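You operate a simulated robot arm through the tools that you are given. There is no shell and no other tool. Be economical: measure what you need, move in short steps, check, and stop when the job is done.

The job below is to be done with a simulated robot arm. You get a single attempt, and the scene is never put back.

Task
Fetch the black key labelled "35" from the bench top beside the label printer and set it on the top tray of the hanging shelf behind the bench. Then fetch the blue pivot peg and stand it on the slats before the run-off plate. Then take the red sleeve and leave it on top of the red block. Then press the blue page key two times. Then fetch the white-headed axle and stand it on top of the charger on the bench top before the label rolls. Then put the black rubber block on the bench top before the label rolls away on the wall side of the packing table. Then put the clear bag on the slats before the run-off plate. Then fetch the carton from the slats ahead of the leading scooter and set it on the bench top before the keyboard. Keep to this order. Set down upright: blue pivot peg, white-headed axle, carton.

Only the result counts: the job must be done as asked and must still hold three seconds after the hand-in. Knocking over, shifting, dropping, spilling or breaking anything else fails it.

Robot
A 7-joint arm with a vacuum gripper on a trunk, on a base that drives. Base frame: it is fixed to the floor where the robot stands at the start and does not move with it; the origin is under the middle of the robot, x ahead of it, y to its left, z up; the surface under the hand at the start is at about z = 0.95. Readings come in m, rad, newtons and seconds.
Its first joint turns from -2.897 to 2.897 rad. Places, roughly: bench top before the keyboard (48x21 cm) [0.58, -0.1, 0.96]; black key [0.75, 0.25, 1]; black rubber block (6x6x3 cm) [0.6, -1.4, 0.9]; blue page key [0.8, -0.3, 1]; blue pivot peg (4x4x8 cm) [0.5, 0.2, 1]; carton [-1, 1.5, 0.5]; charger [0.5, -1, 1]; clear bag (22x8x27 cm) [-1.3, -0.2, 0.5]; red block (7x5x5 cm) [0.5, 0.5, 1]; red sleeve (4x4x4 cm) [0.9, 0.3, 1]; slats before the run-off plate [-1, 2.3, 0.4]; top tray of the hanging shelf behind the bench (44 [2.22, -1.66, 1.18]; wall side of the packing table (32x18 cm) [-3.68, -4.48, 0.78]; white-headed axle (4x4x15 cm) [0.6, -0.7, 1]. Payload 1.06 kg.
Tool frame: the origin (TCP) lies in the middle of the cups' lips, and z points out of the cups. The gripper has 1 cup of 0.024 m across, covering 0.024 by 0.024 m (tool x, y); the bellows give 0.008 m. With the vacuum on, a cup seals on a smooth face that it is pressed against (1 to 4 N); it does not hold porous or soft things. The pull reaches 23 N.
Orientation is that of the tool frame in the base frame, as a unit quaternion [x, y, z, w]. With the cups facing straight down, the tool's x points along the base's -x, its y along +y and its z along -z.

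Tools
- The arm moves only by the tool jog_arm. Its argument "motion" is a list of rows, each an object of numbers (a shift or turn left out is 0, a gripper value left out holds the last): "rx", "ry", "rz": the turn, a rotation vector about the base's x, y, z in rad; "tx", "ty", "tz": the shift along the base's x, y, z in cm; "vac": the vacuum: 1 switches it on, 0 off. In form: [{"rx": .., "ry": .., "rz": .., "tx": .., "ty": .., "tz": .., "vac": ..}, ...]. A call has 1 to 20 rows; each row is the pose to reach, as a shift and turn from the pose commanded when the call began. A row lasts 0.2 s, in which the tool goes at most 0.05 m and 0.15 rad; a call with a longer step from one row to the next is refused whole, and so is a gripper value outside its range. A pose out of reach is approached as far as the arm can. The call stops where the force on the tool passes 40 N (or 10 N more than at its start, if that is more) or the arm is blocked; 0.2 s more then pass. The pull builds up within a second once a cup has sealed. Time passes only in rows, and 0.2 s behind the last, so rows that repeat a pose give it time. The reply holds the time, the measured pose of the TCP, the force on the tool along the base axes and the pull of the vacuum, in the units named above and with some noise, with the torque about the TCP (base axes, N m) and any sound that the robot's microphone picked up, and new pictures: "pictures" is both (left out), scene, wrist or none.
- Cameras (640 x 400 px; columns grow to the right, rows downward): "scene" is now at [0.1783, 0.1796, 1.4866]; the picture's right is [-0.26, -0.97, 0.00], its down [-0.66, 0.18, -0.73] and it looks along [0.70, -0.19, -0.69] (base axes); focal length 214 px, centre (320, 200). "wrist" rides on the gripper at [0.078, 0.019, -0.096] in the tool frame; the picture's right is [-0.24, 0.97, 0.00], its down [-0.71, -0.17, -0.69] and it looks along [-0.67, -0.16, 0.73] (tool axes); focal length 243 px, centre (320, 200). There is no depth. A picture from a camera that has moved, and an enlarged one, comes with that camera's place and axes in the base frame and with its lens. The place of the scene camera against the robot may be out by one fixed shift of up to 0.018 m in any direction.
- drive_base(legs): drives the robot by 1 to 6 legs, each [ahead, left, turn to the left] in m, m and rad, along the robot's own axes; the way and the turn of a leg run together, so that a leg with both is an arc; at most 1.5 m and 3.142 rad a leg. The arm and the cameras ride along, it lands a little off, and it stops where it bumps. It gives what a move gives, and a new picture of the scene camera.
- aim_head(pan, tilt): turns the head with the scene camera to pan (to the left, within 2.094 rad either way) and tilt (down, from -0.506 to 1.204), counted from straight ahead of the robot. It gives what a move gives, and a new picture of the scene camera.
- enlarge(camera, box): a new picture of the part [left, top, right, bottom] of that camera's present view, enlarged. It takes no simulated time.
- finish_job(): hands the job in; it is judged then, once.

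Work in short steps. Places have to be worked out from the pictures, the camera data and where the tool is seen: move nearer, look again, correct. Check each grasp and each placing, and mend what went wrong. You have 217 turns and 260 pictures in all, those below and enlarged ones among them. Switch the vacuum off and draw the arm clear of the work before you hand the job in, unless the task says otherwise; then end with one line.

The tools are called after "Request:" as name(argument=value, ...) on one line, values as JSON. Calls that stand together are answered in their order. jog_arm: Moves the arm, as the interface text tells. Its arguments: {"type":"object","properties":{"motion":{"type":"array","items":{"type":"object","properties":{"rx":{"type":"number"},"ry":{"type":"number"},"rz":{"type":"number"},"tx":{"type":"number"},"ty":{"type":"number"},"tz":{"type":"number"},"vac":{"type":"number"}}}},"pictures":{"type":"string","enum":["both","scene","wrist","none"]}},"required":["motion"]} The other tools are called the same way: drive_base (legs) drives the base; aim_head (pan, tilt) turns the head that bears the scene camera; enlarge (camera, box) takes an enlarged picture of a part of a camera's view; finish_job () hands the job in.

At the start:

```text
t: 0.0
tool_pos: [0.5654, 0.1675, 1.2199]
orientation: [0.0, 1.0, -0.001, 0.0]
force: [-0.2, -0.3, 0.2]
ft_torque: [0.0, 0.03, 0.0]
pull: 0.1
robot x, y, heading: [0.0014, 0.0003, -0.002]
head pan, tilt: [-0.264, 0.757]
```

scene: 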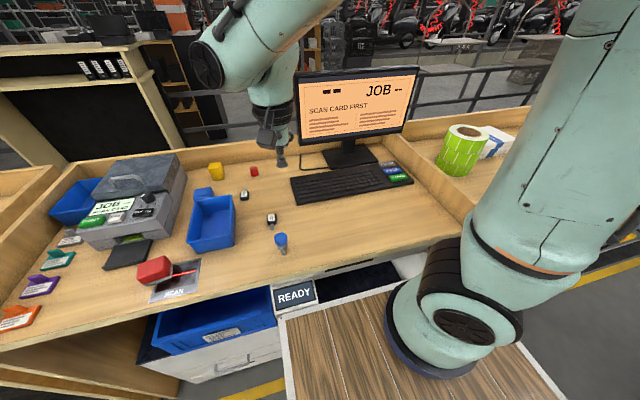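
wrist: 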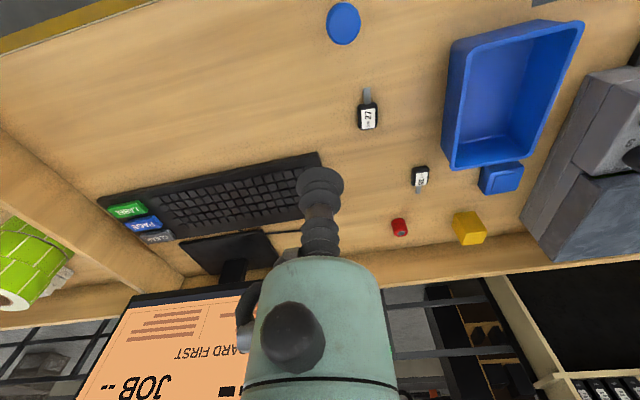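

The pictures show two black keys; I enlarge to read the labels and see the arrangement.

Request:
enlarge(camera="wrist", box=[320, 0, 560, 250])

Request:
enlarge(camera="scene", box=[40, 140, 320, 315])

```text
1.60 times, centred on (440, 125) of wrist
camera zoom: at [0.4881, 0.1854, 1.3156], right [0.24, 0.97, 0.0], down [0.71, -0.17, 0.69], along [0.67, -0.16, -0.73], focal length 388 px, centre (128, 320)
```

zoom: 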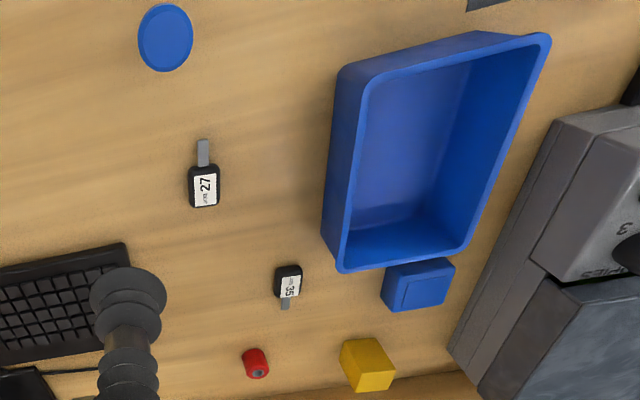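

```text
2.29 times, centred on (180, 228) of scene
camera zoom: at [0.1783, 0.1796, 1.4866], right [-0.26, -0.97, 0.0], down [-0.66, 0.18, -0.73], along [0.7, -0.19, -0.69], focal length 490 px, centre (640, 137)
```

zoom: 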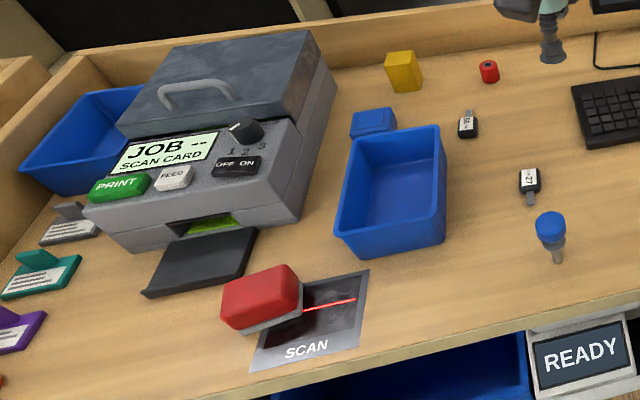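

Key 35 is about at [0.80, 0.30]. I move above it at z≈1.06 and look closely.

Request:
jog_arm(motion=[{"tx": 3.5, "ty": 2, "tz": -2}, {"tx": 7, "ty": 4, "tz": -4}, {"tx": 10.5, "ty": 6, "tz": -6}, {"tx": 14, "ty": 8, "tz": -8}, {"tx": 17.5, "ty": 10, "tz": -10}, {"tx": 20, "ty": 12, "tz": -12}, {"tx": 22, "ty": 13, "tz": -14}, {"tx": 22, "ty": 13, "tz": -14}])

```text
t: 1.8
tool_pos: [0.7863, 0.2969, 1.0798]
orientation: [0.0, 1.0, 0.001, 0.0]
force: [-0.4, 0.7, -0.9]
ft_torque: [0.01, 0.03, 0.0]
pull: 0.0
robot x, y, heading: [-0.0006, 0.0031, 0.0]
head pan, tilt: [-0.264, 0.757]
camera scene: at [0.1782, 0.1796, 1.4866], right [-0.26, -0.97, 0.0], down [-0.66, 0.18, -0.73], along [0.7, -0.19, -0.69], focal length 214 px, centre (320, 200)
camera wrist: at [0.7081, 0.315, 1.1763], right [0.24, 0.97, 0.0], down [0.71, -0.17, 0.69], along [0.67, -0.16, -0.73], focal length 243 px, centre (320, 200)
```

scene: 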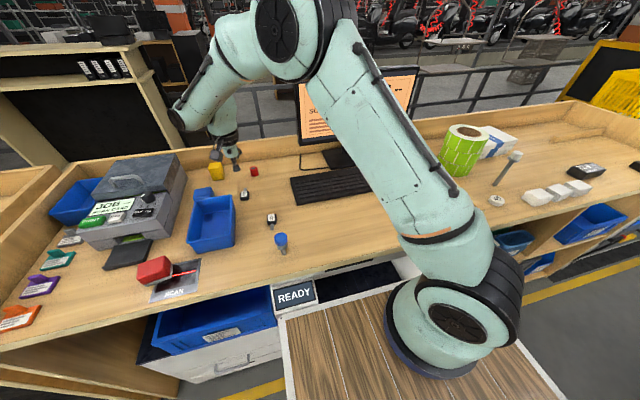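
wrist: 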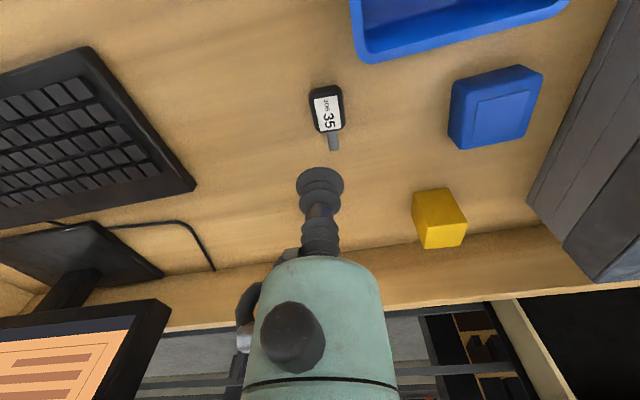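

Key label centre computes to about [0.799, 0.299]. I move above it and descend to z≈0.985.

Request:
jog_arm(motion=[{"tx": 1.3, "ty": 0.2, "tz": -3}, {"tx": 1.3, "ty": 0.2, "tz": -6}, {"tx": 1.3, "ty": 0.2, "tz": -9}, {"tx": 1.3, "ty": 0.2, "tz": -9.5}, {"tx": 1.3, "ty": 0.2, "tz": -9.5}], pictures="wrist")

```text
t: 3.0
tool_pos: [0.7986, 0.2986, 0.9847]
orientation: [0.0, 1.0, 0.0, 0.0]
force: [-1.0, 0.7, 1.3]
ft_torque: [0.0, 0.0, 0.0]
pull: 0.0
robot x, y, heading: [0.0028, 0.0007, -0.004]
head pan, tilt: [-0.264, 0.757]
camera wrist: at [0.7207, 0.3173, 1.0802], right [0.24, 0.97, 0.0], down [0.71, -0.17, 0.69], along [0.67, -0.16, -0.73], focal length 243 px, centre (320, 200)
```

wrist: 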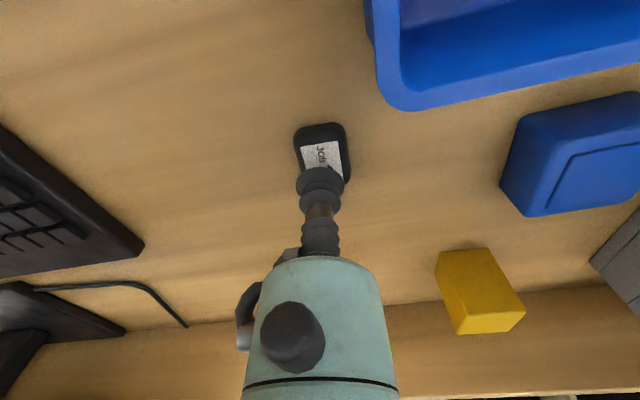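

Aligned over the key. I switch on the vacuum and descend gently.

Request:
jog_arm(motion=[{"tz": -0.8, "vac": 1}, {"tz": -1.4}, {"tz": -1.7}, {"tz": -1.7}], pictures="none")

Request:
jog_arm(motion=[{"tz": -0.2}, {"tz": -0.4}, {"tz": -0.4}], pictures="none")

```text
t: 4.0
tool_pos: [0.798, 0.2989, 0.9677]
orientation: [0.0, 1.0, 0.0, 0.0]
force: [-0.4, 0.1, 0.3]
ft_torque: [-0.01, 0.01, 0.03]
pull: 23.0
robot x, y, heading: [-0.0029, 0.0013, -0.003]
head pan, tilt: [-0.264, 0.757]
```

```text
t: 4.8
tool_pos: [0.8, 0.2988, 0.9649]
orientation: [0.001, 1.0, 0.001, 0.001]
force: [0.3, -1.0, 15.1]
ft_torque: [-0.01, -0.02, 0.02]
pull: 23.0
robot x, y, heading: [-0.0005, 0.0029, 0.008]
head pan, tilt: [-0.264, 0.757]
```

Sealed with a 23 N pull. I lift it to z≈1.2 and look.

Request:
jog_arm(motion=[{"tz": 1}, {"tz": 4}, {"tz": 8}, {"tz": 12}, {"tz": 16}, {"tz": 20}, {"tz": 24}, {"tz": 24}])

```text
t: 6.6
tool_pos: [0.7994, 0.3, 1.2048]
orientation: [0.0, 1.0, 0.0, 0.0]
force: [0.7, 0.2, 0.5]
ft_torque: [0.0, -0.01, 0.0]
pull: 23.0
robot x, y, heading: [-0.0002, -0.0002, 0.001]
head pan, tilt: [-0.264, 0.757]
camera scene: at [0.1783, 0.1796, 1.4866], right [-0.26, -0.97, 0.0], down [-0.66, 0.18, -0.73], along [0.7, -0.19, -0.69], focal length 214 px, centre (320, 200)
camera wrist: at [0.7216, 0.3184, 1.3002], right [0.24, 0.97, 0.0], down [0.71, -0.17, 0.69], along [0.67, -0.16, -0.73], focal length 243 px, centre (320, 200)
```

scene: 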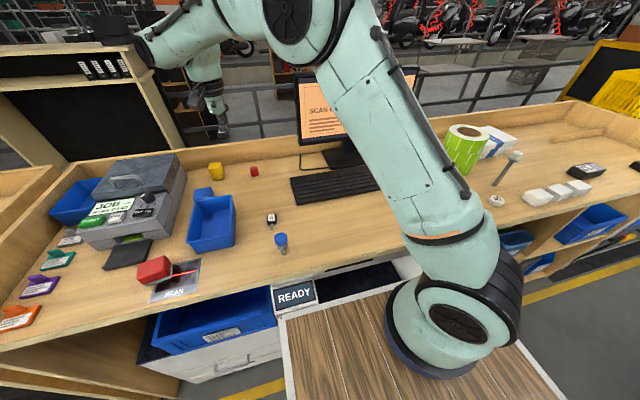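
wrist: 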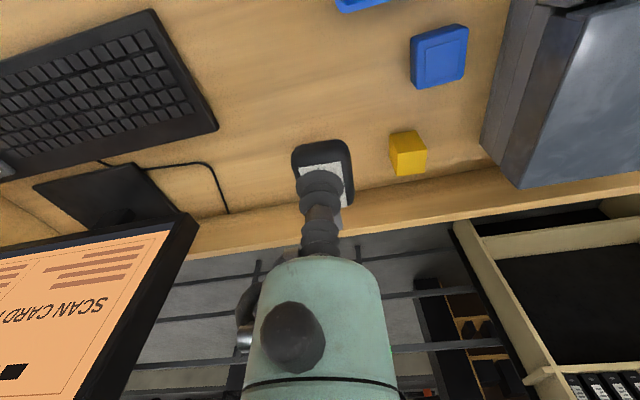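

Key 35 is held. I retract the arm toward the body and look toward the right, where the hanging shelf should be.

Request:
jog_arm(motion=[{"tx": -4, "tz": 1}, {"tx": -8, "ty": -1, "tz": 3}, {"tx": -12, "ty": -3, "tz": 5}, {"tx": -16, "ty": -6, "tz": 7}, {"tx": -20, "ty": -9, "tz": 9}, {"tx": -24, "ty": -12, "tz": 10}, {"tx": -26, "ty": -14, "tz": 10}], pictures="none")

Request:
aim_head(pan=-0.7, tilt=0.3)

Request:
aim_head(pan=-1.5, tilt=0.4)

Request:
aim_head(pan=1.2, tilt=0.4)

Request:
aim_head(pan=2.09, tilt=0.5)

Request:
aim_head(pan=-2.09, tilt=0.5)

```text
refused: row 4 steps farther than a row can; nothing moved
```

```text
t: 7.5
tool_pos: [0.7993, 0.3001, 1.2044]
orientation: [0.0, 1.0, 0.0, 0.0]
force: [0.5, 0.4, -0.1]
ft_torque: [0.01, -0.03, 0.0]
pull: 22.8
robot x, y, heading: [0.001, 0.0036, 0.001]
head pan, tilt: [-0.7, 0.3]
camera scene: at [0.17, 0.141, 1.5275], right [-0.64, -0.77, 0.0], down [-0.23, 0.19, -0.95], along [0.73, -0.61, -0.3], focal length 214 px, centre (320, 200)
```

scene: 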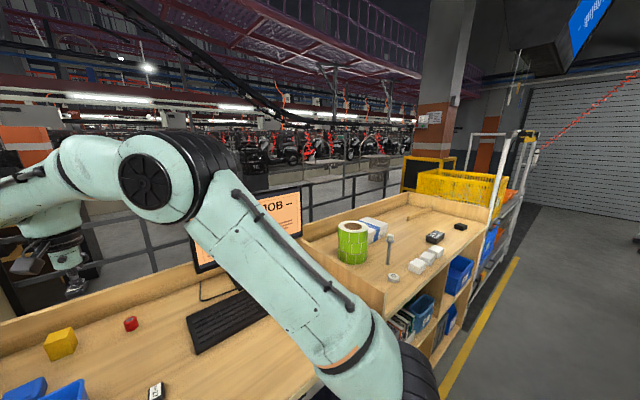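

```text
t: 8.6
tool_pos: [0.799, 0.2975, 1.2039]
orientation: [0.0, 1.0, 0.0, 0.0]
force: [0.4, 0.0, 0.4]
ft_torque: [0.03, 0.01, -0.01]
pull: 23.0
robot x, y, heading: [-0.0011, 0.0015, -0.003]
head pan, tilt: [-1.499, 0.4]
camera scene: at [0.1053, 0.1087, 1.5183], right [-1.0, -0.07, 0.0], down [-0.03, 0.39, -0.92], along [0.07, -0.92, -0.39], focal length 214 px, centre (320, 200)
```

scene: 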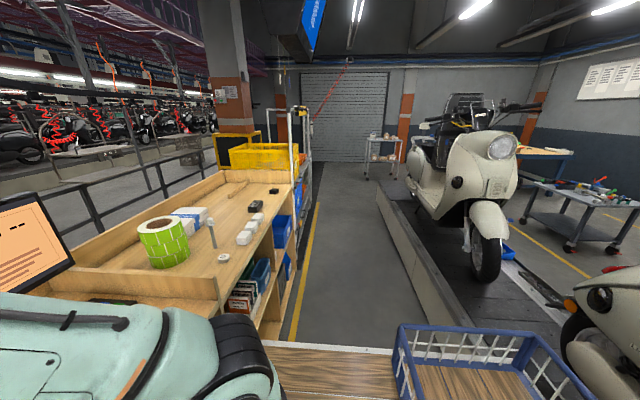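

```text
t: 11.0
tool_pos: [0.7995, 0.3007, 1.2031]
orientation: [-0.001, 1.0, 0.0, 0.001]
force: [-0.9, 0.8, -0.8]
ft_torque: [0.0, -0.01, 0.02]
pull: 22.4
robot x, y, heading: [0.0004, -0.0037, -0.002]
head pan, tilt: [1.201, 0.4]
camera scene: at [0.1321, 0.2875, 1.5183], right [0.93, -0.36, 0.0], down [-0.14, -0.36, -0.92], along [0.33, 0.86, -0.39], focal length 214 px, centre (320, 200)
```

scene: 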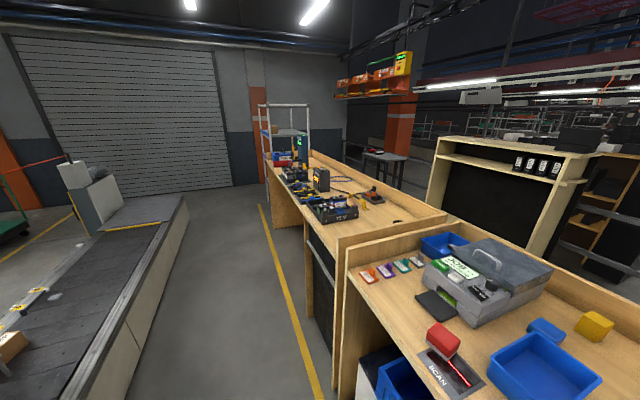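

```text
t: 12.2
tool_pos: [0.7984, 0.3013, 1.2035]
orientation: [0.0, 1.0, 0.0, -0.001]
force: [-0.5, 0.4, -0.8]
ft_torque: [0.02, 0.0, 0.0]
pull: 22.8
robot x, y, heading: [0.0046, -0.0024, -0.004]
head pan, tilt: [2.089, 0.499]
camera scene: at [0.0536, 0.2802, 1.5092], right [0.87, 0.49, 0.0], down [0.24, -0.42, -0.88], along [-0.43, 0.76, -0.48], focal length 214 px, centre (320, 200)
```

scene: 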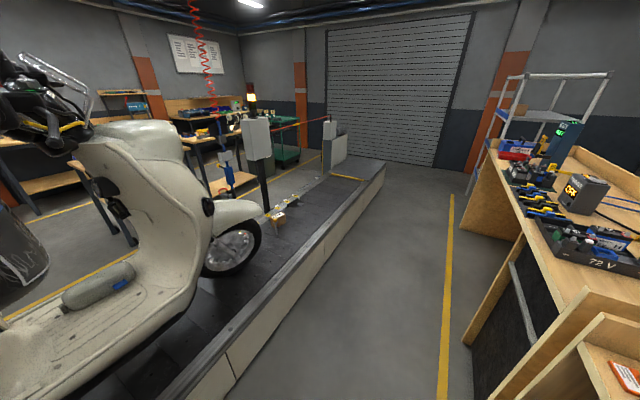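

```text
t: 15.6
tool_pos: [0.7998, 0.2993, 1.2039]
orientation: [0.0, 1.0, 0.0, 0.0]
force: [0.5, 0.0, -0.3]
ft_torque: [0.02, -0.01, 0.03]
pull: 22.5
robot x, y, heading: [0.0029, 0.0012, -0.002]
head pan, tilt: [-2.089, 0.499]
camera scene: at [0.0535, 0.1221, 1.5092], right [-0.87, 0.5, 0.0], down [0.24, 0.42, -0.88], along [-0.43, -0.76, -0.48], focal length 214 px, centre (320, 200)
```

scene: 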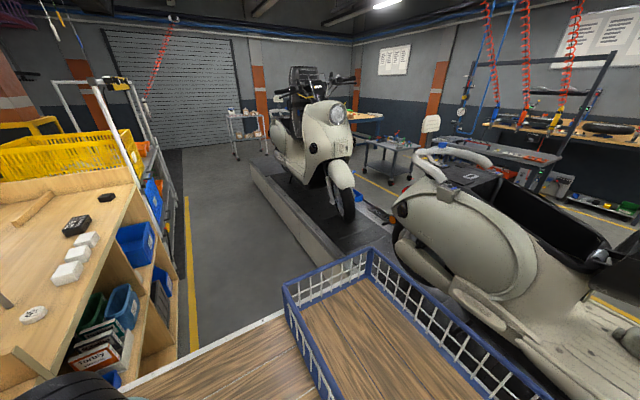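

I need to find the hanging shelf. I retract the arm in valid steps, then look toward [2.2, -1.7].

Request:
jog_arm(motion=[{"tx": -4, "tz": 1}, {"tx": -8, "ty": -1, "tz": 2}, {"tx": -12, "ty": -2, "tz": 3}, {"tx": -16, "ty": -4, "tz": 4}, {"tx": -19, "ty": -7, "tz": 5}, {"tx": -22, "ty": -10, "tz": 6}, {"tx": -24, "ty": -13, "tz": 7}, {"tx": -24, "ty": -13, "tz": 7}], pictures="none")

Request:
aim_head(pan=-0.7, tilt=0.25)

Request:
enlarge(camera="scene", box=[220, 100, 540, 300])

```text
t: 17.4
tool_pos: [0.5589, 0.1698, 1.2741]
orientation: [0.001, 1.0, 0.0, 0.0]
force: [0.4, 0.3, -1.0]
ft_torque: [0.02, -0.02, 0.01]
pull: 23.5
robot x, y, heading: [-0.0013, -0.0015, -0.002]
head pan, tilt: [-2.089, 0.499]
```

```text
t: 18.9
tool_pos: [0.5601, 0.1705, 1.2748]
orientation: [0.0, 1.0, 0.0, 0.0]
force: [0.0, 0.1, -0.2]
ft_torque: [0.02, -0.02, 0.0]
pull: 23.3
robot x, y, heading: [-0.0003, 0.0009, 0.001]
head pan, tilt: [-0.7, 0.25]
camera scene: at [0.17, 0.1409, 1.5323], right [-0.64, -0.76, 0.0], down [-0.19, 0.16, -0.97], along [0.74, -0.62, -0.25], focal length 214 px, centre (320, 200)
```

scene: 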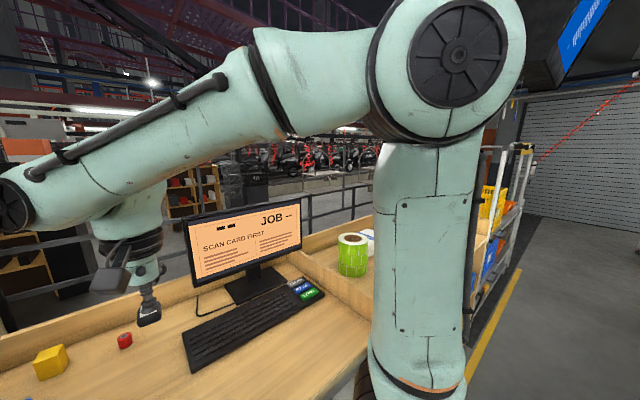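

```text
2.00 times, centred on (380, 200) of scene
camera zoom: at [0.17, 0.1409, 1.5323], right [-0.64, -0.76, 0.0], down [-0.19, 0.16, -0.97], along [0.74, -0.62, -0.25], focal length 429 px, centre (200, 200)
```

zoom: 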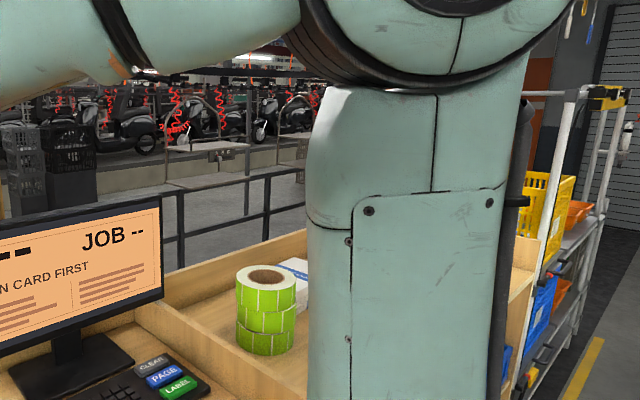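

The arm blocks my view here. I raise the tool and drive sideways to the right along the aisle, then look toward the front-left.

Request:
jog_arm(motion=[{"tx": -1, "ty": -3, "tz": 3}, {"tx": -2, "ty": -6, "tz": 6}, {"tx": -3, "ty": -9, "tz": 9}, {"tx": -4, "ty": -12, "tz": 12}, {"tx": -4, "ty": -14, "tz": 15}, {"tx": -4, "ty": -15, "tz": 18}], pictures="none")

Request:
drive_base(legs=[[0, -1.5, 0], [0, -1.0, 0]])

Request:
aim_head(pan=0.5, tilt=0.3)

```text
t: 20.4
tool_pos: [0.5177, 0.0197, 1.4523]
orientation: [-0.001, 1.0, 0.0, 0.0]
force: [0.3, 1.0, -0.8]
ft_torque: [0.0, 0.04, 0.02]
pull: 23.2
robot x, y, heading: [-0.0021, -0.0022, 0.002]
head pan, tilt: [-0.7, 0.25]
```

```text
t: 32.0
tool_pos: [0.5526, -2.3916, 1.4529]
orientation: [-0.021, 1.0, 0.001, 0.0]
force: [0.1, 7.6, 0.6]
ft_torque: [-0.65, 0.03, 0.14]
pull: 22.9
robot x, y, heading: [0.037, -2.432, 0.029]
head pan, tilt: [-0.7, 0.25]
stopped in leg 2: the force on the tool passed its limit at 51 N (the readings are from after the stop); the commanded pose is now the measured one
camera scene: at [0.2004, -2.2852, 1.5323], right [-0.62, -0.78, 0.0], down [-0.19, 0.15, -0.97], along [0.76, -0.6, -0.25], focal length 214 px, centre (320, 200)
```

scene: 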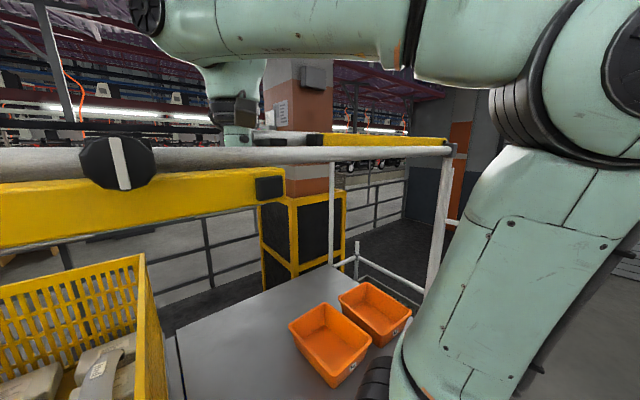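

```text
t: 33.4
tool_pos: [0.5513, -2.3912, 1.4528]
orientation: [-0.022, 1.0, 0.002, 0.001]
force: [1.0, 12.7, 0.8]
ft_torque: [-1.09, 0.04, 0.26]
pull: 22.7
robot x, y, heading: [0.0373, -2.4312, 0.031]
head pan, tilt: [0.499, 0.3]
camera scene: at [0.2078, -2.1799, 1.5274], right [0.5, -0.86, 0.0], down [-0.26, -0.15, -0.96], along [0.82, 0.48, -0.3], focal length 214 px, centre (320, 200)
```

scene: 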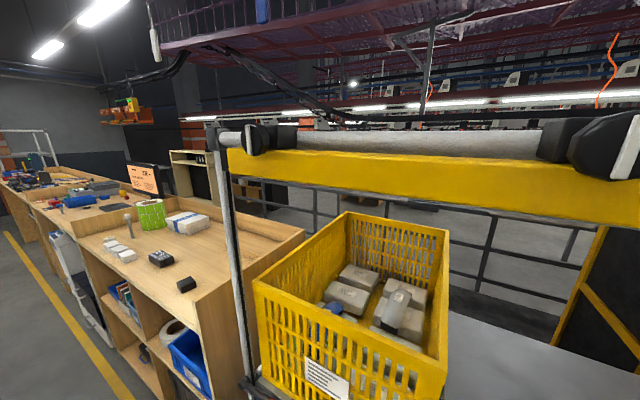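

The gripper touched the rack's frame (key still held). I drive back left to release it.

Request:
drive_base(legs=[[0, 0.25, 0]])

```text
t: 35.2
tool_pos: [0.5441, -2.1419, 1.4523]
orientation: [-0.021, 1.0, 0.001, 0.0]
force: [-0.4, 0.3, 0.0]
ft_torque: [0.0, 0.02, 0.0]
pull: 22.8
robot x, y, heading: [0.0271, -2.1838, 0.032]
head pan, tilt: [0.499, 0.3]
camera scene: at [0.1999, -1.93, 1.5276], right [0.51, -0.86, 0.0], down [-0.26, -0.15, -0.96], along [0.82, 0.48, -0.3], focal length 214 px, centre (320, 200)
```

scene: 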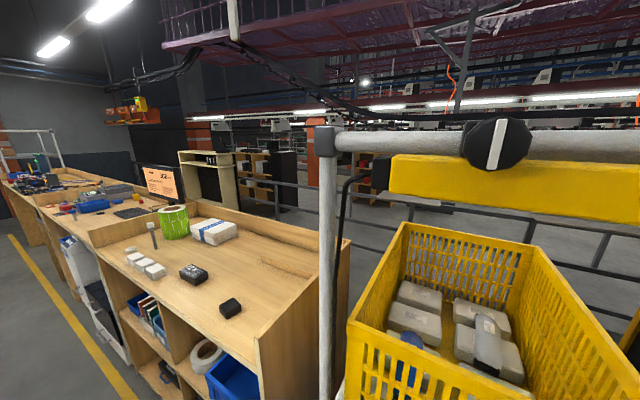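

Freed. Now I look straight ahead, where [2.22, -1.66] should be.

Request:
aim_head(pan=0.1, tilt=0.2)

Request:
aim_head(pan=-0.5, tilt=0.2)

```text
t: 36.1
tool_pos: [0.5449, -2.1418, 1.4535]
orientation: [-0.022, 1.0, 0.001, 0.002]
force: [-0.9, 0.4, 0.0]
ft_torque: [-0.01, -0.05, 0.0]
pull: 22.3
robot x, y, heading: [0.0256, -2.1827, 0.031]
head pan, tilt: [0.099, 0.201]
camera scene: at [0.2118, -1.9651, 1.5369], right [0.13, -0.99, 0.0], down [-0.2, -0.03, -0.98], along [0.97, 0.13, -0.2], focal length 214 px, centre (320, 200)
```

scene: 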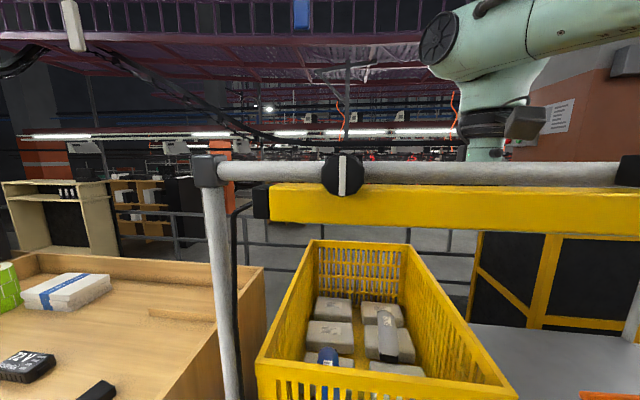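

```text
t: 37.1
tool_pos: [0.5448, -2.141, 1.4528]
orientation: [-0.022, 1.0, 0.002, 0.001]
force: [-0.7, -0.3, -1.2]
ft_torque: [-0.03, -0.03, 0.0]
pull: 22.7
robot x, y, heading: [0.0277, -2.1809, 0.03]
head pan, tilt: [-0.499, 0.201]
camera scene: at [0.2026, -2.0193, 1.5369], right [-0.45, -0.89, 0.0], down [-0.18, 0.09, -0.98], along [0.87, -0.44, -0.2], focal length 214 px, centre (320, 200)
```

scene: 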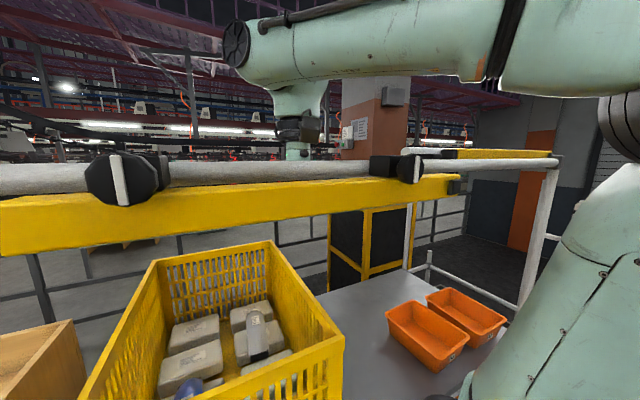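

The hanging shelf hangs beyond the railing, masked by the rack. I look down and around to learn my own footprint and the aisle clearances before driving on.

Request:
aim_head(pan=1.8, tilt=1.1)

Request:
aim_head(pan=-2.0, tilt=0.95)

Request:
aim_head(pan=-1.3, tilt=0.5)

```text
t: 39.2
tool_pos: [0.5439, -2.1408, 1.4523]
orientation: [-0.022, 1.0, 0.002, 0.001]
force: [1.2, 0.5, -0.2]
ft_torque: [-0.04, 0.02, 0.01]
pull: 23.0
robot x, y, heading: [0.0264, -2.1836, 0.033]
head pan, tilt: [1.799, 1.1]
camera scene: at [0.1032, -1.9163, 1.4615], right [0.97, 0.26, 0.0], down [0.23, -0.86, -0.45], along [-0.12, 0.44, -0.89], focal length 214 px, centre (320, 200)
```

scene: 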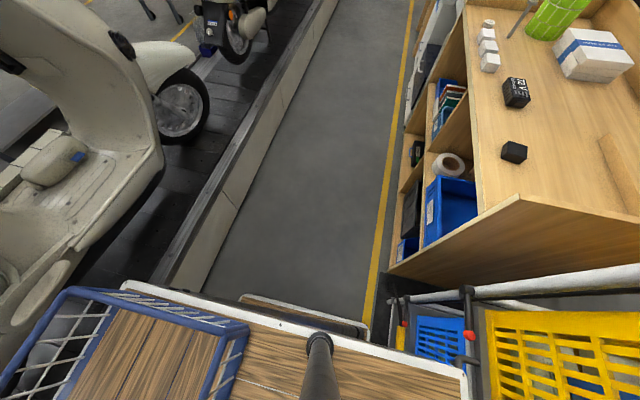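

```text
t: 42.3
tool_pos: [0.5447, -2.141, 1.4531]
orientation: [-0.022, 1.0, 0.002, 0.002]
force: [-0.3, 0.5, -0.4]
ft_torque: [0.03, 0.03, -0.02]
pull: 23.1
robot x, y, heading: [0.0277, -2.1766, 0.032]
head pan, tilt: [-2.0, 0.949]
camera scene: at [0.0912, -2.0443, 1.4717], right [-0.92, 0.39, 0.0], down [0.32, 0.75, -0.58], along [-0.23, -0.54, -0.81], focal length 214 px, centre (320, 200)
```

scene: 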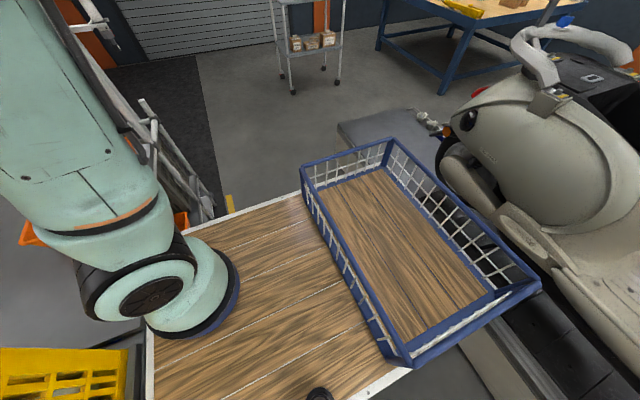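

```text
t: 43.4
tool_pos: [0.5453, -2.1411, 1.4528]
orientation: [-0.022, 1.0, 0.002, 0.001]
force: [-0.2, 0.0, -0.5]
ft_torque: [-0.01, 0.01, -0.01]
pull: 23.0
robot x, y, heading: [0.0272, -2.1814, 0.029]
head pan, tilt: [-1.3, 0.499]
camera scene: at [0.1463, -2.0642, 1.5092], right [-0.96, -0.3, 0.0], down [-0.14, 0.46, -0.88], along [0.26, -0.84, -0.48], focal length 214 px, centre (320, 200)
```

scene: 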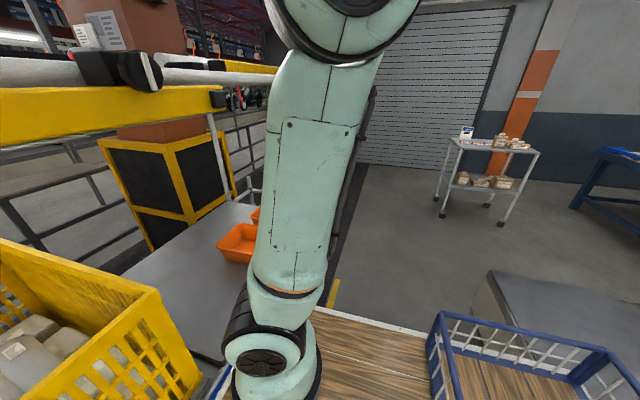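

The rack frame bar is at about z 1.5 near x 0.5+. I raise and retract the tool, with pictures to check.

Request:
jog_arm(motion=[{"tx": -2, "tz": 3}, {"tx": -4, "tz": 6}, {"tx": -6, "tz": 9}, {"tx": -8, "tz": 12}, {"tx": -10, "tz": 15}, {"tx": -11, "tz": 19}, {"tx": -12, "tz": 23}, {"tx": -12, "tz": 25}, {"tx": -12, "tz": 25}], pictures="scene")

```text
t: 43.9
tool_pos: [0.5194, -2.1421, 1.4909]
orientation: [-0.02, 1.0, 0.003, -0.002]
force: [8.3, -1.4, -23.3]
ft_torque: [0.0, 0.04, 0.02]
pull: 0.0
robot x, y, heading: [0.0291, -2.1801, 0.027]
head pan, tilt: [-1.3, 0.499]
stopped in row 2: the force on the tool passed its limit at 49 N (the readings are from after the stop); the commanded pose is now the measured one
camera scene: at [0.1476, -2.0642, 1.5091], right [-0.95, -0.3, 0.0], down [-0.14, 0.46, -0.88], along [0.26, -0.84, -0.48], focal length 214 px, centre (320, 200)
```

scene: 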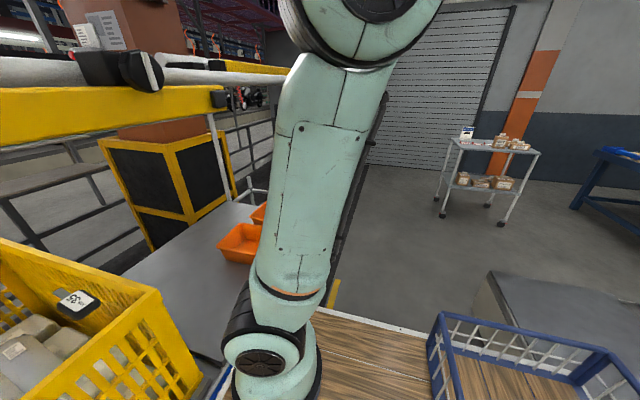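

Something was hit and the key came off — it appears at the yellow crate. I look closely.

Request:
aim_head(pan=-0.9, tilt=0.7)

Request:
enlarge(camera="wrist", box=[0, 0, 640, 400])

```text
t: 44.8
tool_pos: [0.5188, -2.1402, 1.4925]
orientation: [-0.02, 1.0, 0.003, -0.002]
force: [9.3, 1.2, -27.0]
ft_torque: [0.0, 0.03, -0.02]
pull: 0.0
robot x, y, heading: [0.0264, -2.1809, 0.032]
head pan, tilt: [-0.901, 0.7]
camera scene: at [0.1754, -2.0422, 1.4914], right [-0.76, -0.64, 0.0], down [-0.42, 0.49, -0.76], along [0.49, -0.59, -0.64], focal length 214 px, centre (320, 200)
```

scene: 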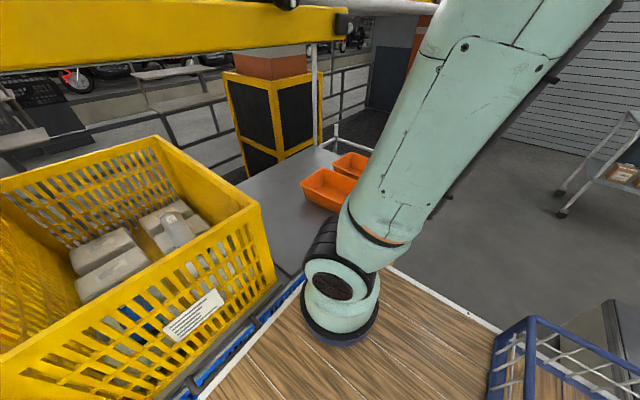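

```text
1.00 times, centred on (320, 200) of wrist (not enlarged: the box is as wide or as high as the picture)
camera zoom: at [0.4411, -2.1267, 1.5877], right [0.2, 0.98, 0.0], down [0.72, -0.15, 0.68], along [0.67, -0.13, -0.73], focal length 243 px, centre (320, 200)
```

zoom: 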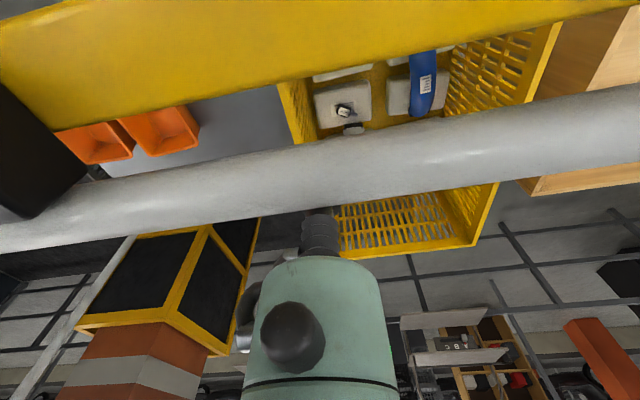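

The tool is behind the rack's front pipe, and the key fell into the yellow crate. First I move the tool forward off the pipe, and inspect the key.

Request:
jog_arm(motion=[{"tx": 1, "tz": -1, "vac": 0}, {"tx": 2.5, "tz": -3}, {"tx": 4, "tz": -4}, {"tx": 5, "tz": -4}, {"tx": 5, "tz": -4}], pictures="both")

Request:
enlarge(camera="wrist", box=[220, 0, 540, 200])

```text
t: 46.0
tool_pos: [0.5687, -2.1414, 1.4511]
orientation: [-0.019, 1.0, 0.002, 0.0]
force: [0.5, -0.1, -0.2]
ft_torque: [0.0, 0.01, 0.01]
pull: 0.1
robot x, y, heading: [0.0271, -2.186, 0.032]
head pan, tilt: [-0.901, 0.7]
camera scene: at [0.1741, -2.0422, 1.4915], right [-0.76, -0.65, 0.0], down [-0.42, 0.49, -0.76], along [0.49, -0.58, -0.64], focal length 214 px, centre (320, 200)
camera wrist: at [0.4896, -2.127, 1.548], right [0.2, 0.98, 0.0], down [0.72, -0.15, 0.68], along [0.67, -0.13, -0.73], focal length 243 px, centre (320, 200)
```

scene: 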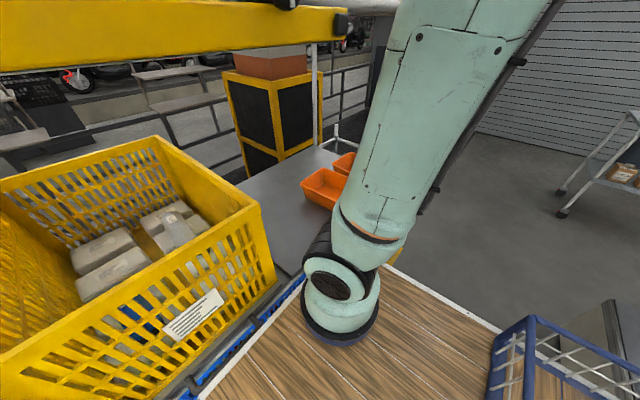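
wrist: 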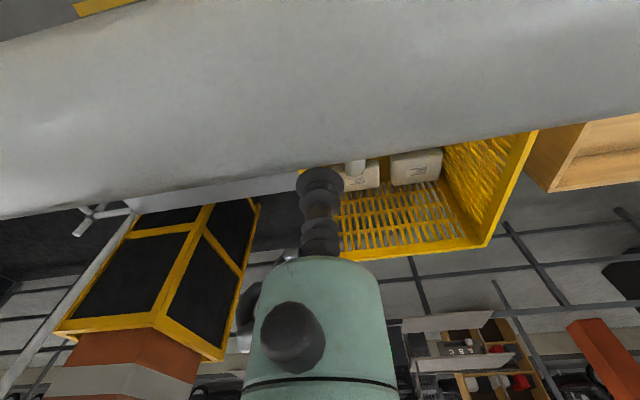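

```text
2.00 times, centred on (380, 100) of wrist
camera zoom: at [0.4896, -2.127, 1.548], right [0.2, 0.98, 0.0], down [0.72, -0.15, 0.68], along [0.67, -0.13, -0.73], focal length 485 px, centre (200, 400)
```

zoom: 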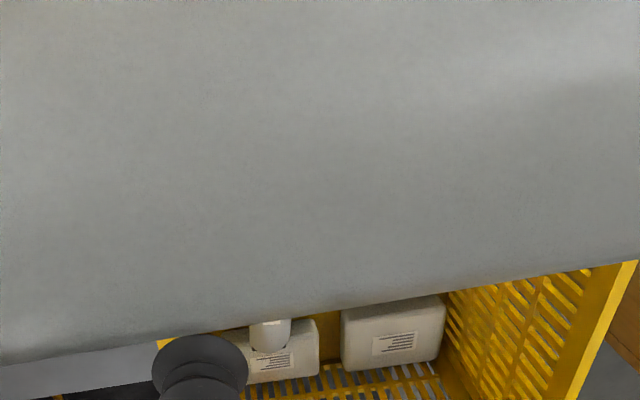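

The tool is free of the pipe. I raise it straight up above the pipe to see the crate.

Request:
jog_arm(motion=[{"tx": 2, "tz": 2}, {"tx": 3, "tz": 6}, {"tx": 3, "tz": 10}, {"tx": 3, "tz": 14}, {"tx": 3, "tz": 18}, {"tx": 3, "tz": 18}], pictures="both")

```text
t: 47.4
tool_pos: [0.5972, -2.1411, 1.5686]
orientation: [-0.021, 1.0, 0.003, 0.001]
force: [0.1, 0.1, -0.1]
ft_torque: [-0.02, 0.01, 0.01]
pull: 0.0
out of reach, approached as far as the arm can: row 4, 5, 6
robot x, y, heading: [0.0293, -2.1815, 0.03]
head pan, tilt: [-0.901, 0.7]
camera scene: at [0.1742, -2.0423, 1.4915], right [-0.76, -0.65, 0.0], down [-0.42, 0.49, -0.76], along [0.49, -0.58, -0.64], focal length 214 px, centre (320, 200)
camera wrist: at [0.5189, -2.1266, 1.6654], right [0.2, 0.98, 0.01], down [0.71, -0.15, 0.68], along [0.67, -0.13, -0.73], focal length 243 px, centre (320, 200)
```

scene: 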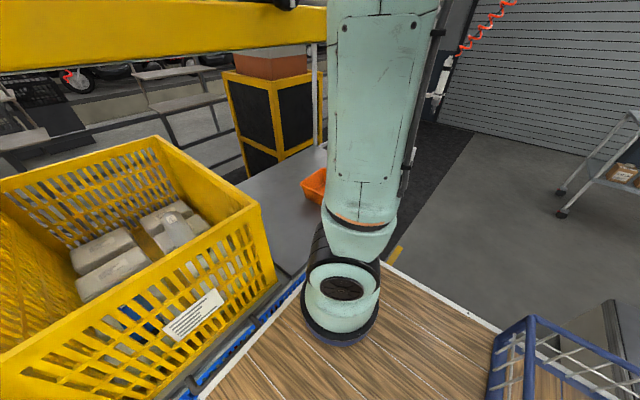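
wrist: 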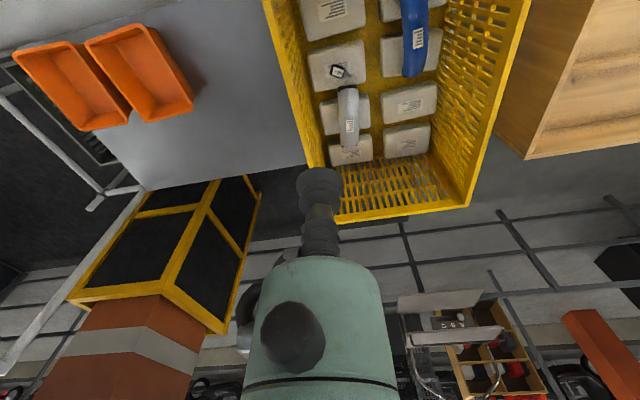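

Now the crate is in clear view with the key on a white pack; I enlarge it and the shelf beyond the railing.

Request:
enlarge(camera="wrist", box=[280, 20, 440, 120])

Request:
enlarge(camera="wrist", box=[370, 240, 626, 400])

```text
4.00 times, centred on (360, 70) of wrist
camera zoom: at [0.5189, -2.1266, 1.6654], right [0.2, 0.98, 0.01], down [0.71, -0.15, 0.68], along [0.67, -0.13, -0.73], focal length 970 px, centre (160, 720)
```

zoom: 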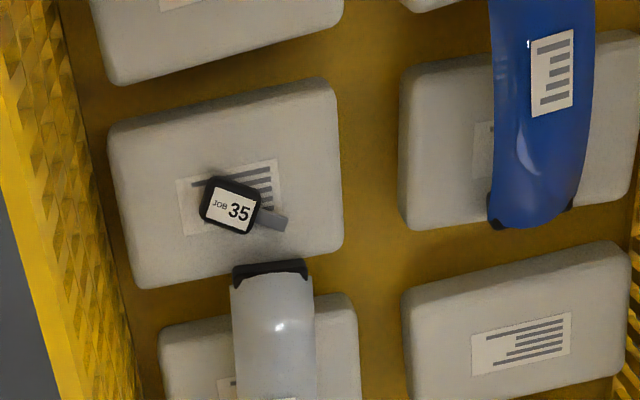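

```text
2.50 times, centred on (498, 320) of wrist
camera zoom: at [0.5189, -2.1266, 1.6654], right [0.2, 0.98, 0.01], down [0.71, -0.15, 0.68], along [0.67, -0.13, -0.73], focal length 606 px, centre (-125, -100)
```

zoom: 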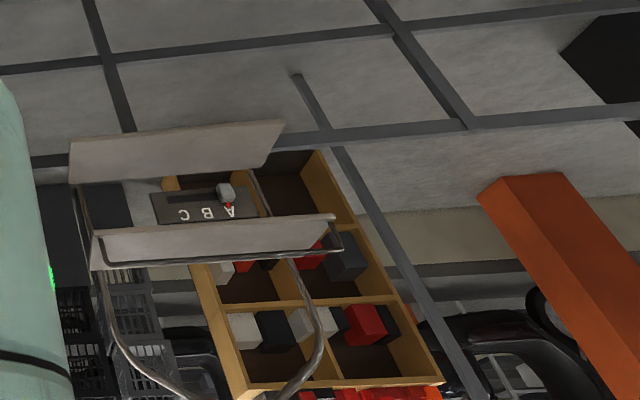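

The key lies face-up on a white pack in the crate at about [0.72, -2.11, 0.94]. I check how the arm crosses over the pipe before reaching in.

Request:
aim_head(pan=-0.35, tilt=0.0)

```text
t: 48.5
tool_pos: [0.596, -2.1425, 1.5698]
orientation: [-0.021, 1.0, 0.003, 0.001]
force: [-0.1, -0.1, -0.5]
ft_torque: [0.02, -0.01, 0.01]
pull: 0.1
robot x, y, heading: [0.0317, -2.1837, 0.031]
head pan, tilt: [-0.351, 0.0]
camera scene: at [0.2048, -2.0057, 1.5552], right [-0.32, -0.95, 0.0], down [0.0, 0.0, -1.0], along [0.95, -0.32, 0.0], focal length 214 px, centre (320, 200)
```

scene: 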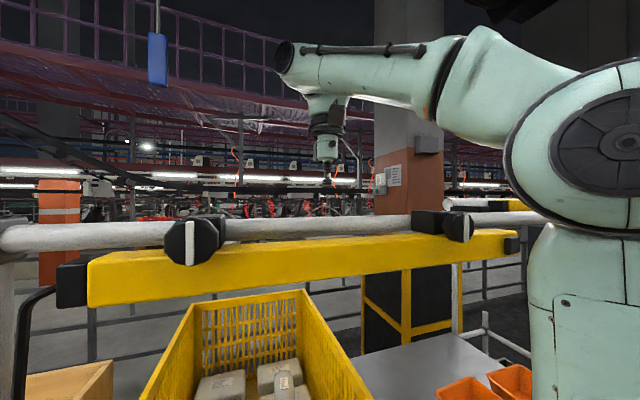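

Reaching down over the pipe would jam the forearm. I bring the tool back over the pipe (tip above it) and go round the rack.

Request:
jog_arm(motion=[{"tx": -3}, {"tx": -6, "tz": 1}, {"tx": -9, "tz": 2}, {"tx": -12, "tz": 3}, {"tx": -15, "tz": 3}, {"tx": -18, "tz": 3}, {"tx": -20, "tz": 3}, {"tx": -22, "tz": 3}], pictures="scene")

```text
t: 50.3
tool_pos: [0.4377, -2.1037, 1.5485]
orientation: [-0.02, 1.0, 0.003, -0.001]
force: [-0.6, -0.6, 0.4]
ft_torque: [0.01, 0.0, 0.03]
pull: 0.0
out of reach, approached as far as the arm can: row 2, 3, 4, 5, 6, 7, 8
robot x, y, heading: [0.0277, -2.1813, 0.034]
head pan, tilt: [-0.351, 0.0]
camera scene: at [0.205, -2.0056, 1.5553], right [-0.31, -0.95, 0.0], down [0.0, 0.0, -1.0], along [0.95, -0.31, 0.0], focal length 214 px, centre (320, 200)
```

scene: 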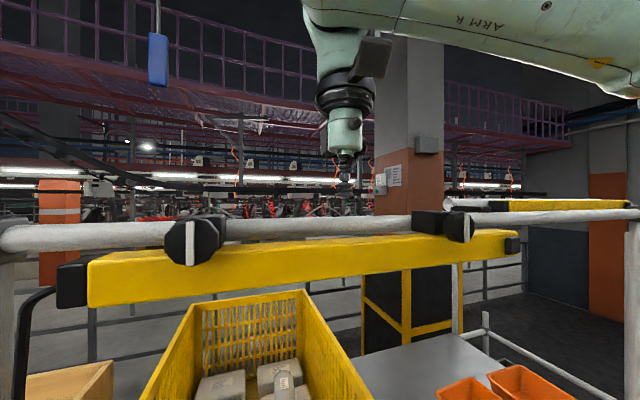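

Clear of the pipe. I back off slightly, straighten the heading and drive right past the rack's end.

Request:
drive_base(legs=[[-0.06, 0, -0.03], [0, -1.2, 0]])

```text
t: 56.9
tool_pos: [0.3817, -3.3113, 1.5498]
orientation: [-0.006, 1.0, 0.002, -0.001]
force: [-0.1, -1.5, 0.3]
ft_torque: [0.03, 0.01, -0.01]
pull: 0.2
robot x, y, heading: [-0.0283, -3.3793, 0.002]
head pan, tilt: [-0.351, 0.0]
camera scene: at [0.1524, -3.2067, 1.5553], right [-0.34, -0.94, 0.0], down [0.0, 0.0, -1.0], along [0.94, -0.34, 0.0], focal length 214 px, centre (320, 200)
```

scene: 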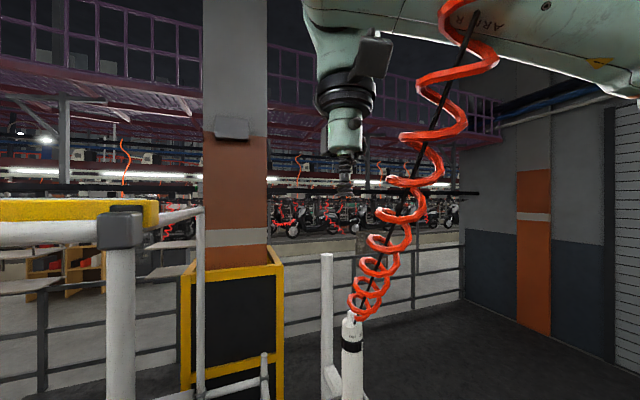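

A red air hose hangs right in front of me. I look around and down before moving on.

Request:
aim_head(pan=-0.6, tilt=0.7)

Request:
aim_head(pan=0.35, tilt=0.3)

```text
t: 58.0
tool_pos: [0.3816, -3.312, 1.5492]
orientation: [-0.006, 1.0, 0.002, -0.001]
force: [0.3, 0.6, -0.3]
ft_torque: [0.01, 0.01, 0.0]
pull: 0.0
robot x, y, heading: [-0.0244, -3.3769, 0.002]
head pan, tilt: [-0.6, 0.7]
camera scene: at [0.1381, -3.2238, 1.4916], right [-0.56, -0.83, 0.0], down [-0.53, 0.36, -0.77], along [0.63, -0.43, -0.64], focal length 214 px, centre (320, 200)
```

scene: 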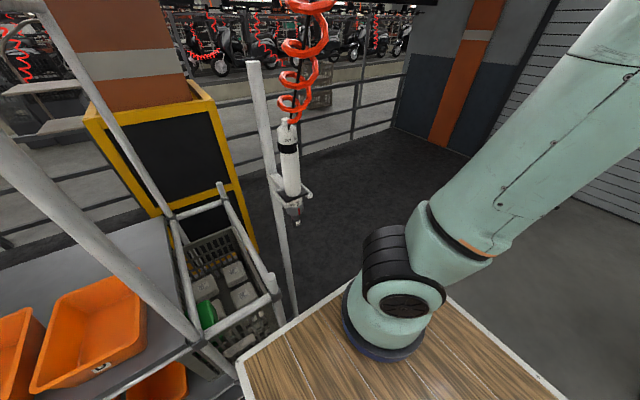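

```text
t: 59.2
tool_pos: [0.3819, -3.3112, 1.549]
orientation: [-0.006, 1.0, 0.003, -0.001]
force: [0.2, 0.4, 0.2]
ft_torque: [0.01, 0.01, -0.01]
pull: 0.0
robot x, y, heading: [-0.0245, -3.3782, 0.004]
head pan, tilt: [0.351, 0.3]
camera scene: at [0.1554, -3.1437, 1.5276], right [0.35, -0.94, 0.0], down [-0.28, -0.1, -0.96], along [0.9, 0.33, -0.3], focal length 214 px, centre (320, 200)
```

scene: 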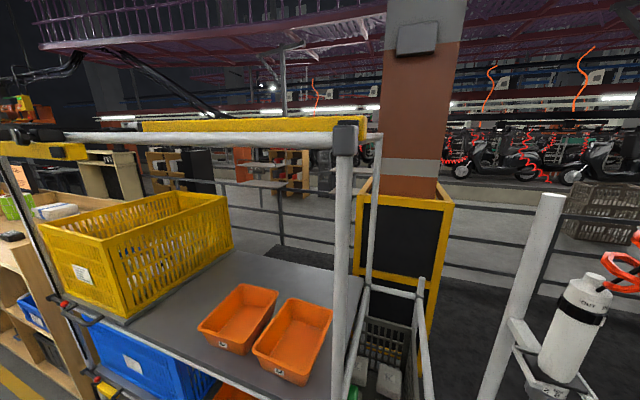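

The hanging shelf shows behind the railing at (265,185). I enlarge that area.

Request:
enlarge(camera="scene", box=[70, 100, 390, 300])

Request:
enlarge(camera="scene", box=[140, 120, 330, 240])

```text
2.00 times, centred on (230, 200) of scene
camera zoom: at [0.1554, -3.1437, 1.5276], right [0.35, -0.94, 0.0], down [-0.28, -0.1, -0.96], along [0.9, 0.33, -0.3], focal length 429 px, centre (500, 200)
```

zoom: 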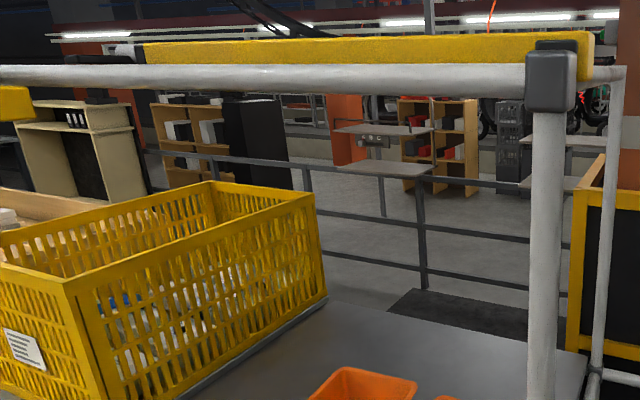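

```text
3.33 times, centred on (235, 180) of scene
camera zoom: at [0.1554, -3.1437, 1.5276], right [0.35, -0.94, 0.0], down [-0.28, -0.1, -0.96], along [0.9, 0.33, -0.3], focal length 715 px, centre (603, 267)
```

zoom: 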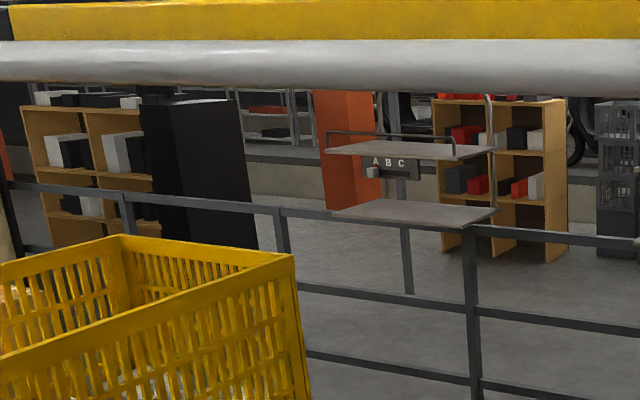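

The top tray is at about [2.22, -1.67, 1.18], on this side of the railing. Before moving I check the space behind and to the right, since the hose is close to the arm.

Request:
aim_head(pan=-2.09, tilt=0.7)

Request:
aim_head(pan=-0.9, tilt=-0.2)

```text
t: 61.4
tool_pos: [0.3815, -3.3124, 1.55]
orientation: [-0.006, 1.0, 0.002, -0.001]
force: [0.1, -0.3, 0.8]
ft_torque: [0.01, -0.01, 0.0]
pull: 0.0
robot x, y, heading: [-0.0302, -3.3746, 0.006]
head pan, tilt: [-2.089, 0.7]
camera scene: at [0.026, -3.2499, 1.4915], right [-0.87, 0.49, 0.0], down [0.32, 0.56, -0.77], along [-0.38, -0.67, -0.64], focal length 214 px, centre (320, 200)
```

scene: 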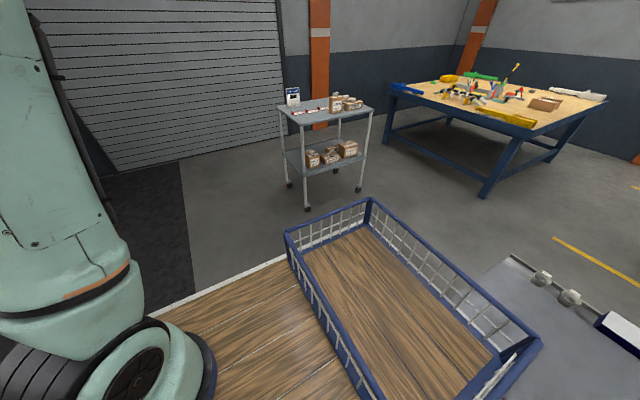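

```text
t: 62.8
tool_pos: [0.3825, -3.3119, 1.5494]
orientation: [-0.006, 1.0, 0.002, -0.001]
force: [-0.2, 0.3, 0.9]
ft_torque: [0.01, 0.01, 0.0]
pull: 0.0
robot x, y, heading: [-0.0281, -3.377, 0.004]
head pan, tilt: [-0.901, -0.201]
camera scene: at [0.1196, -3.2411, 1.5727], right [-0.78, -0.62, 0.0], down [0.12, -0.16, -0.98], along [0.61, -0.77, 0.2], focal length 214 px, centre (320, 200)
```

scene: 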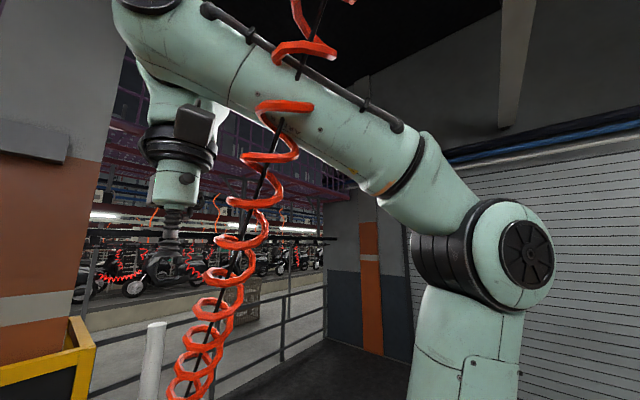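

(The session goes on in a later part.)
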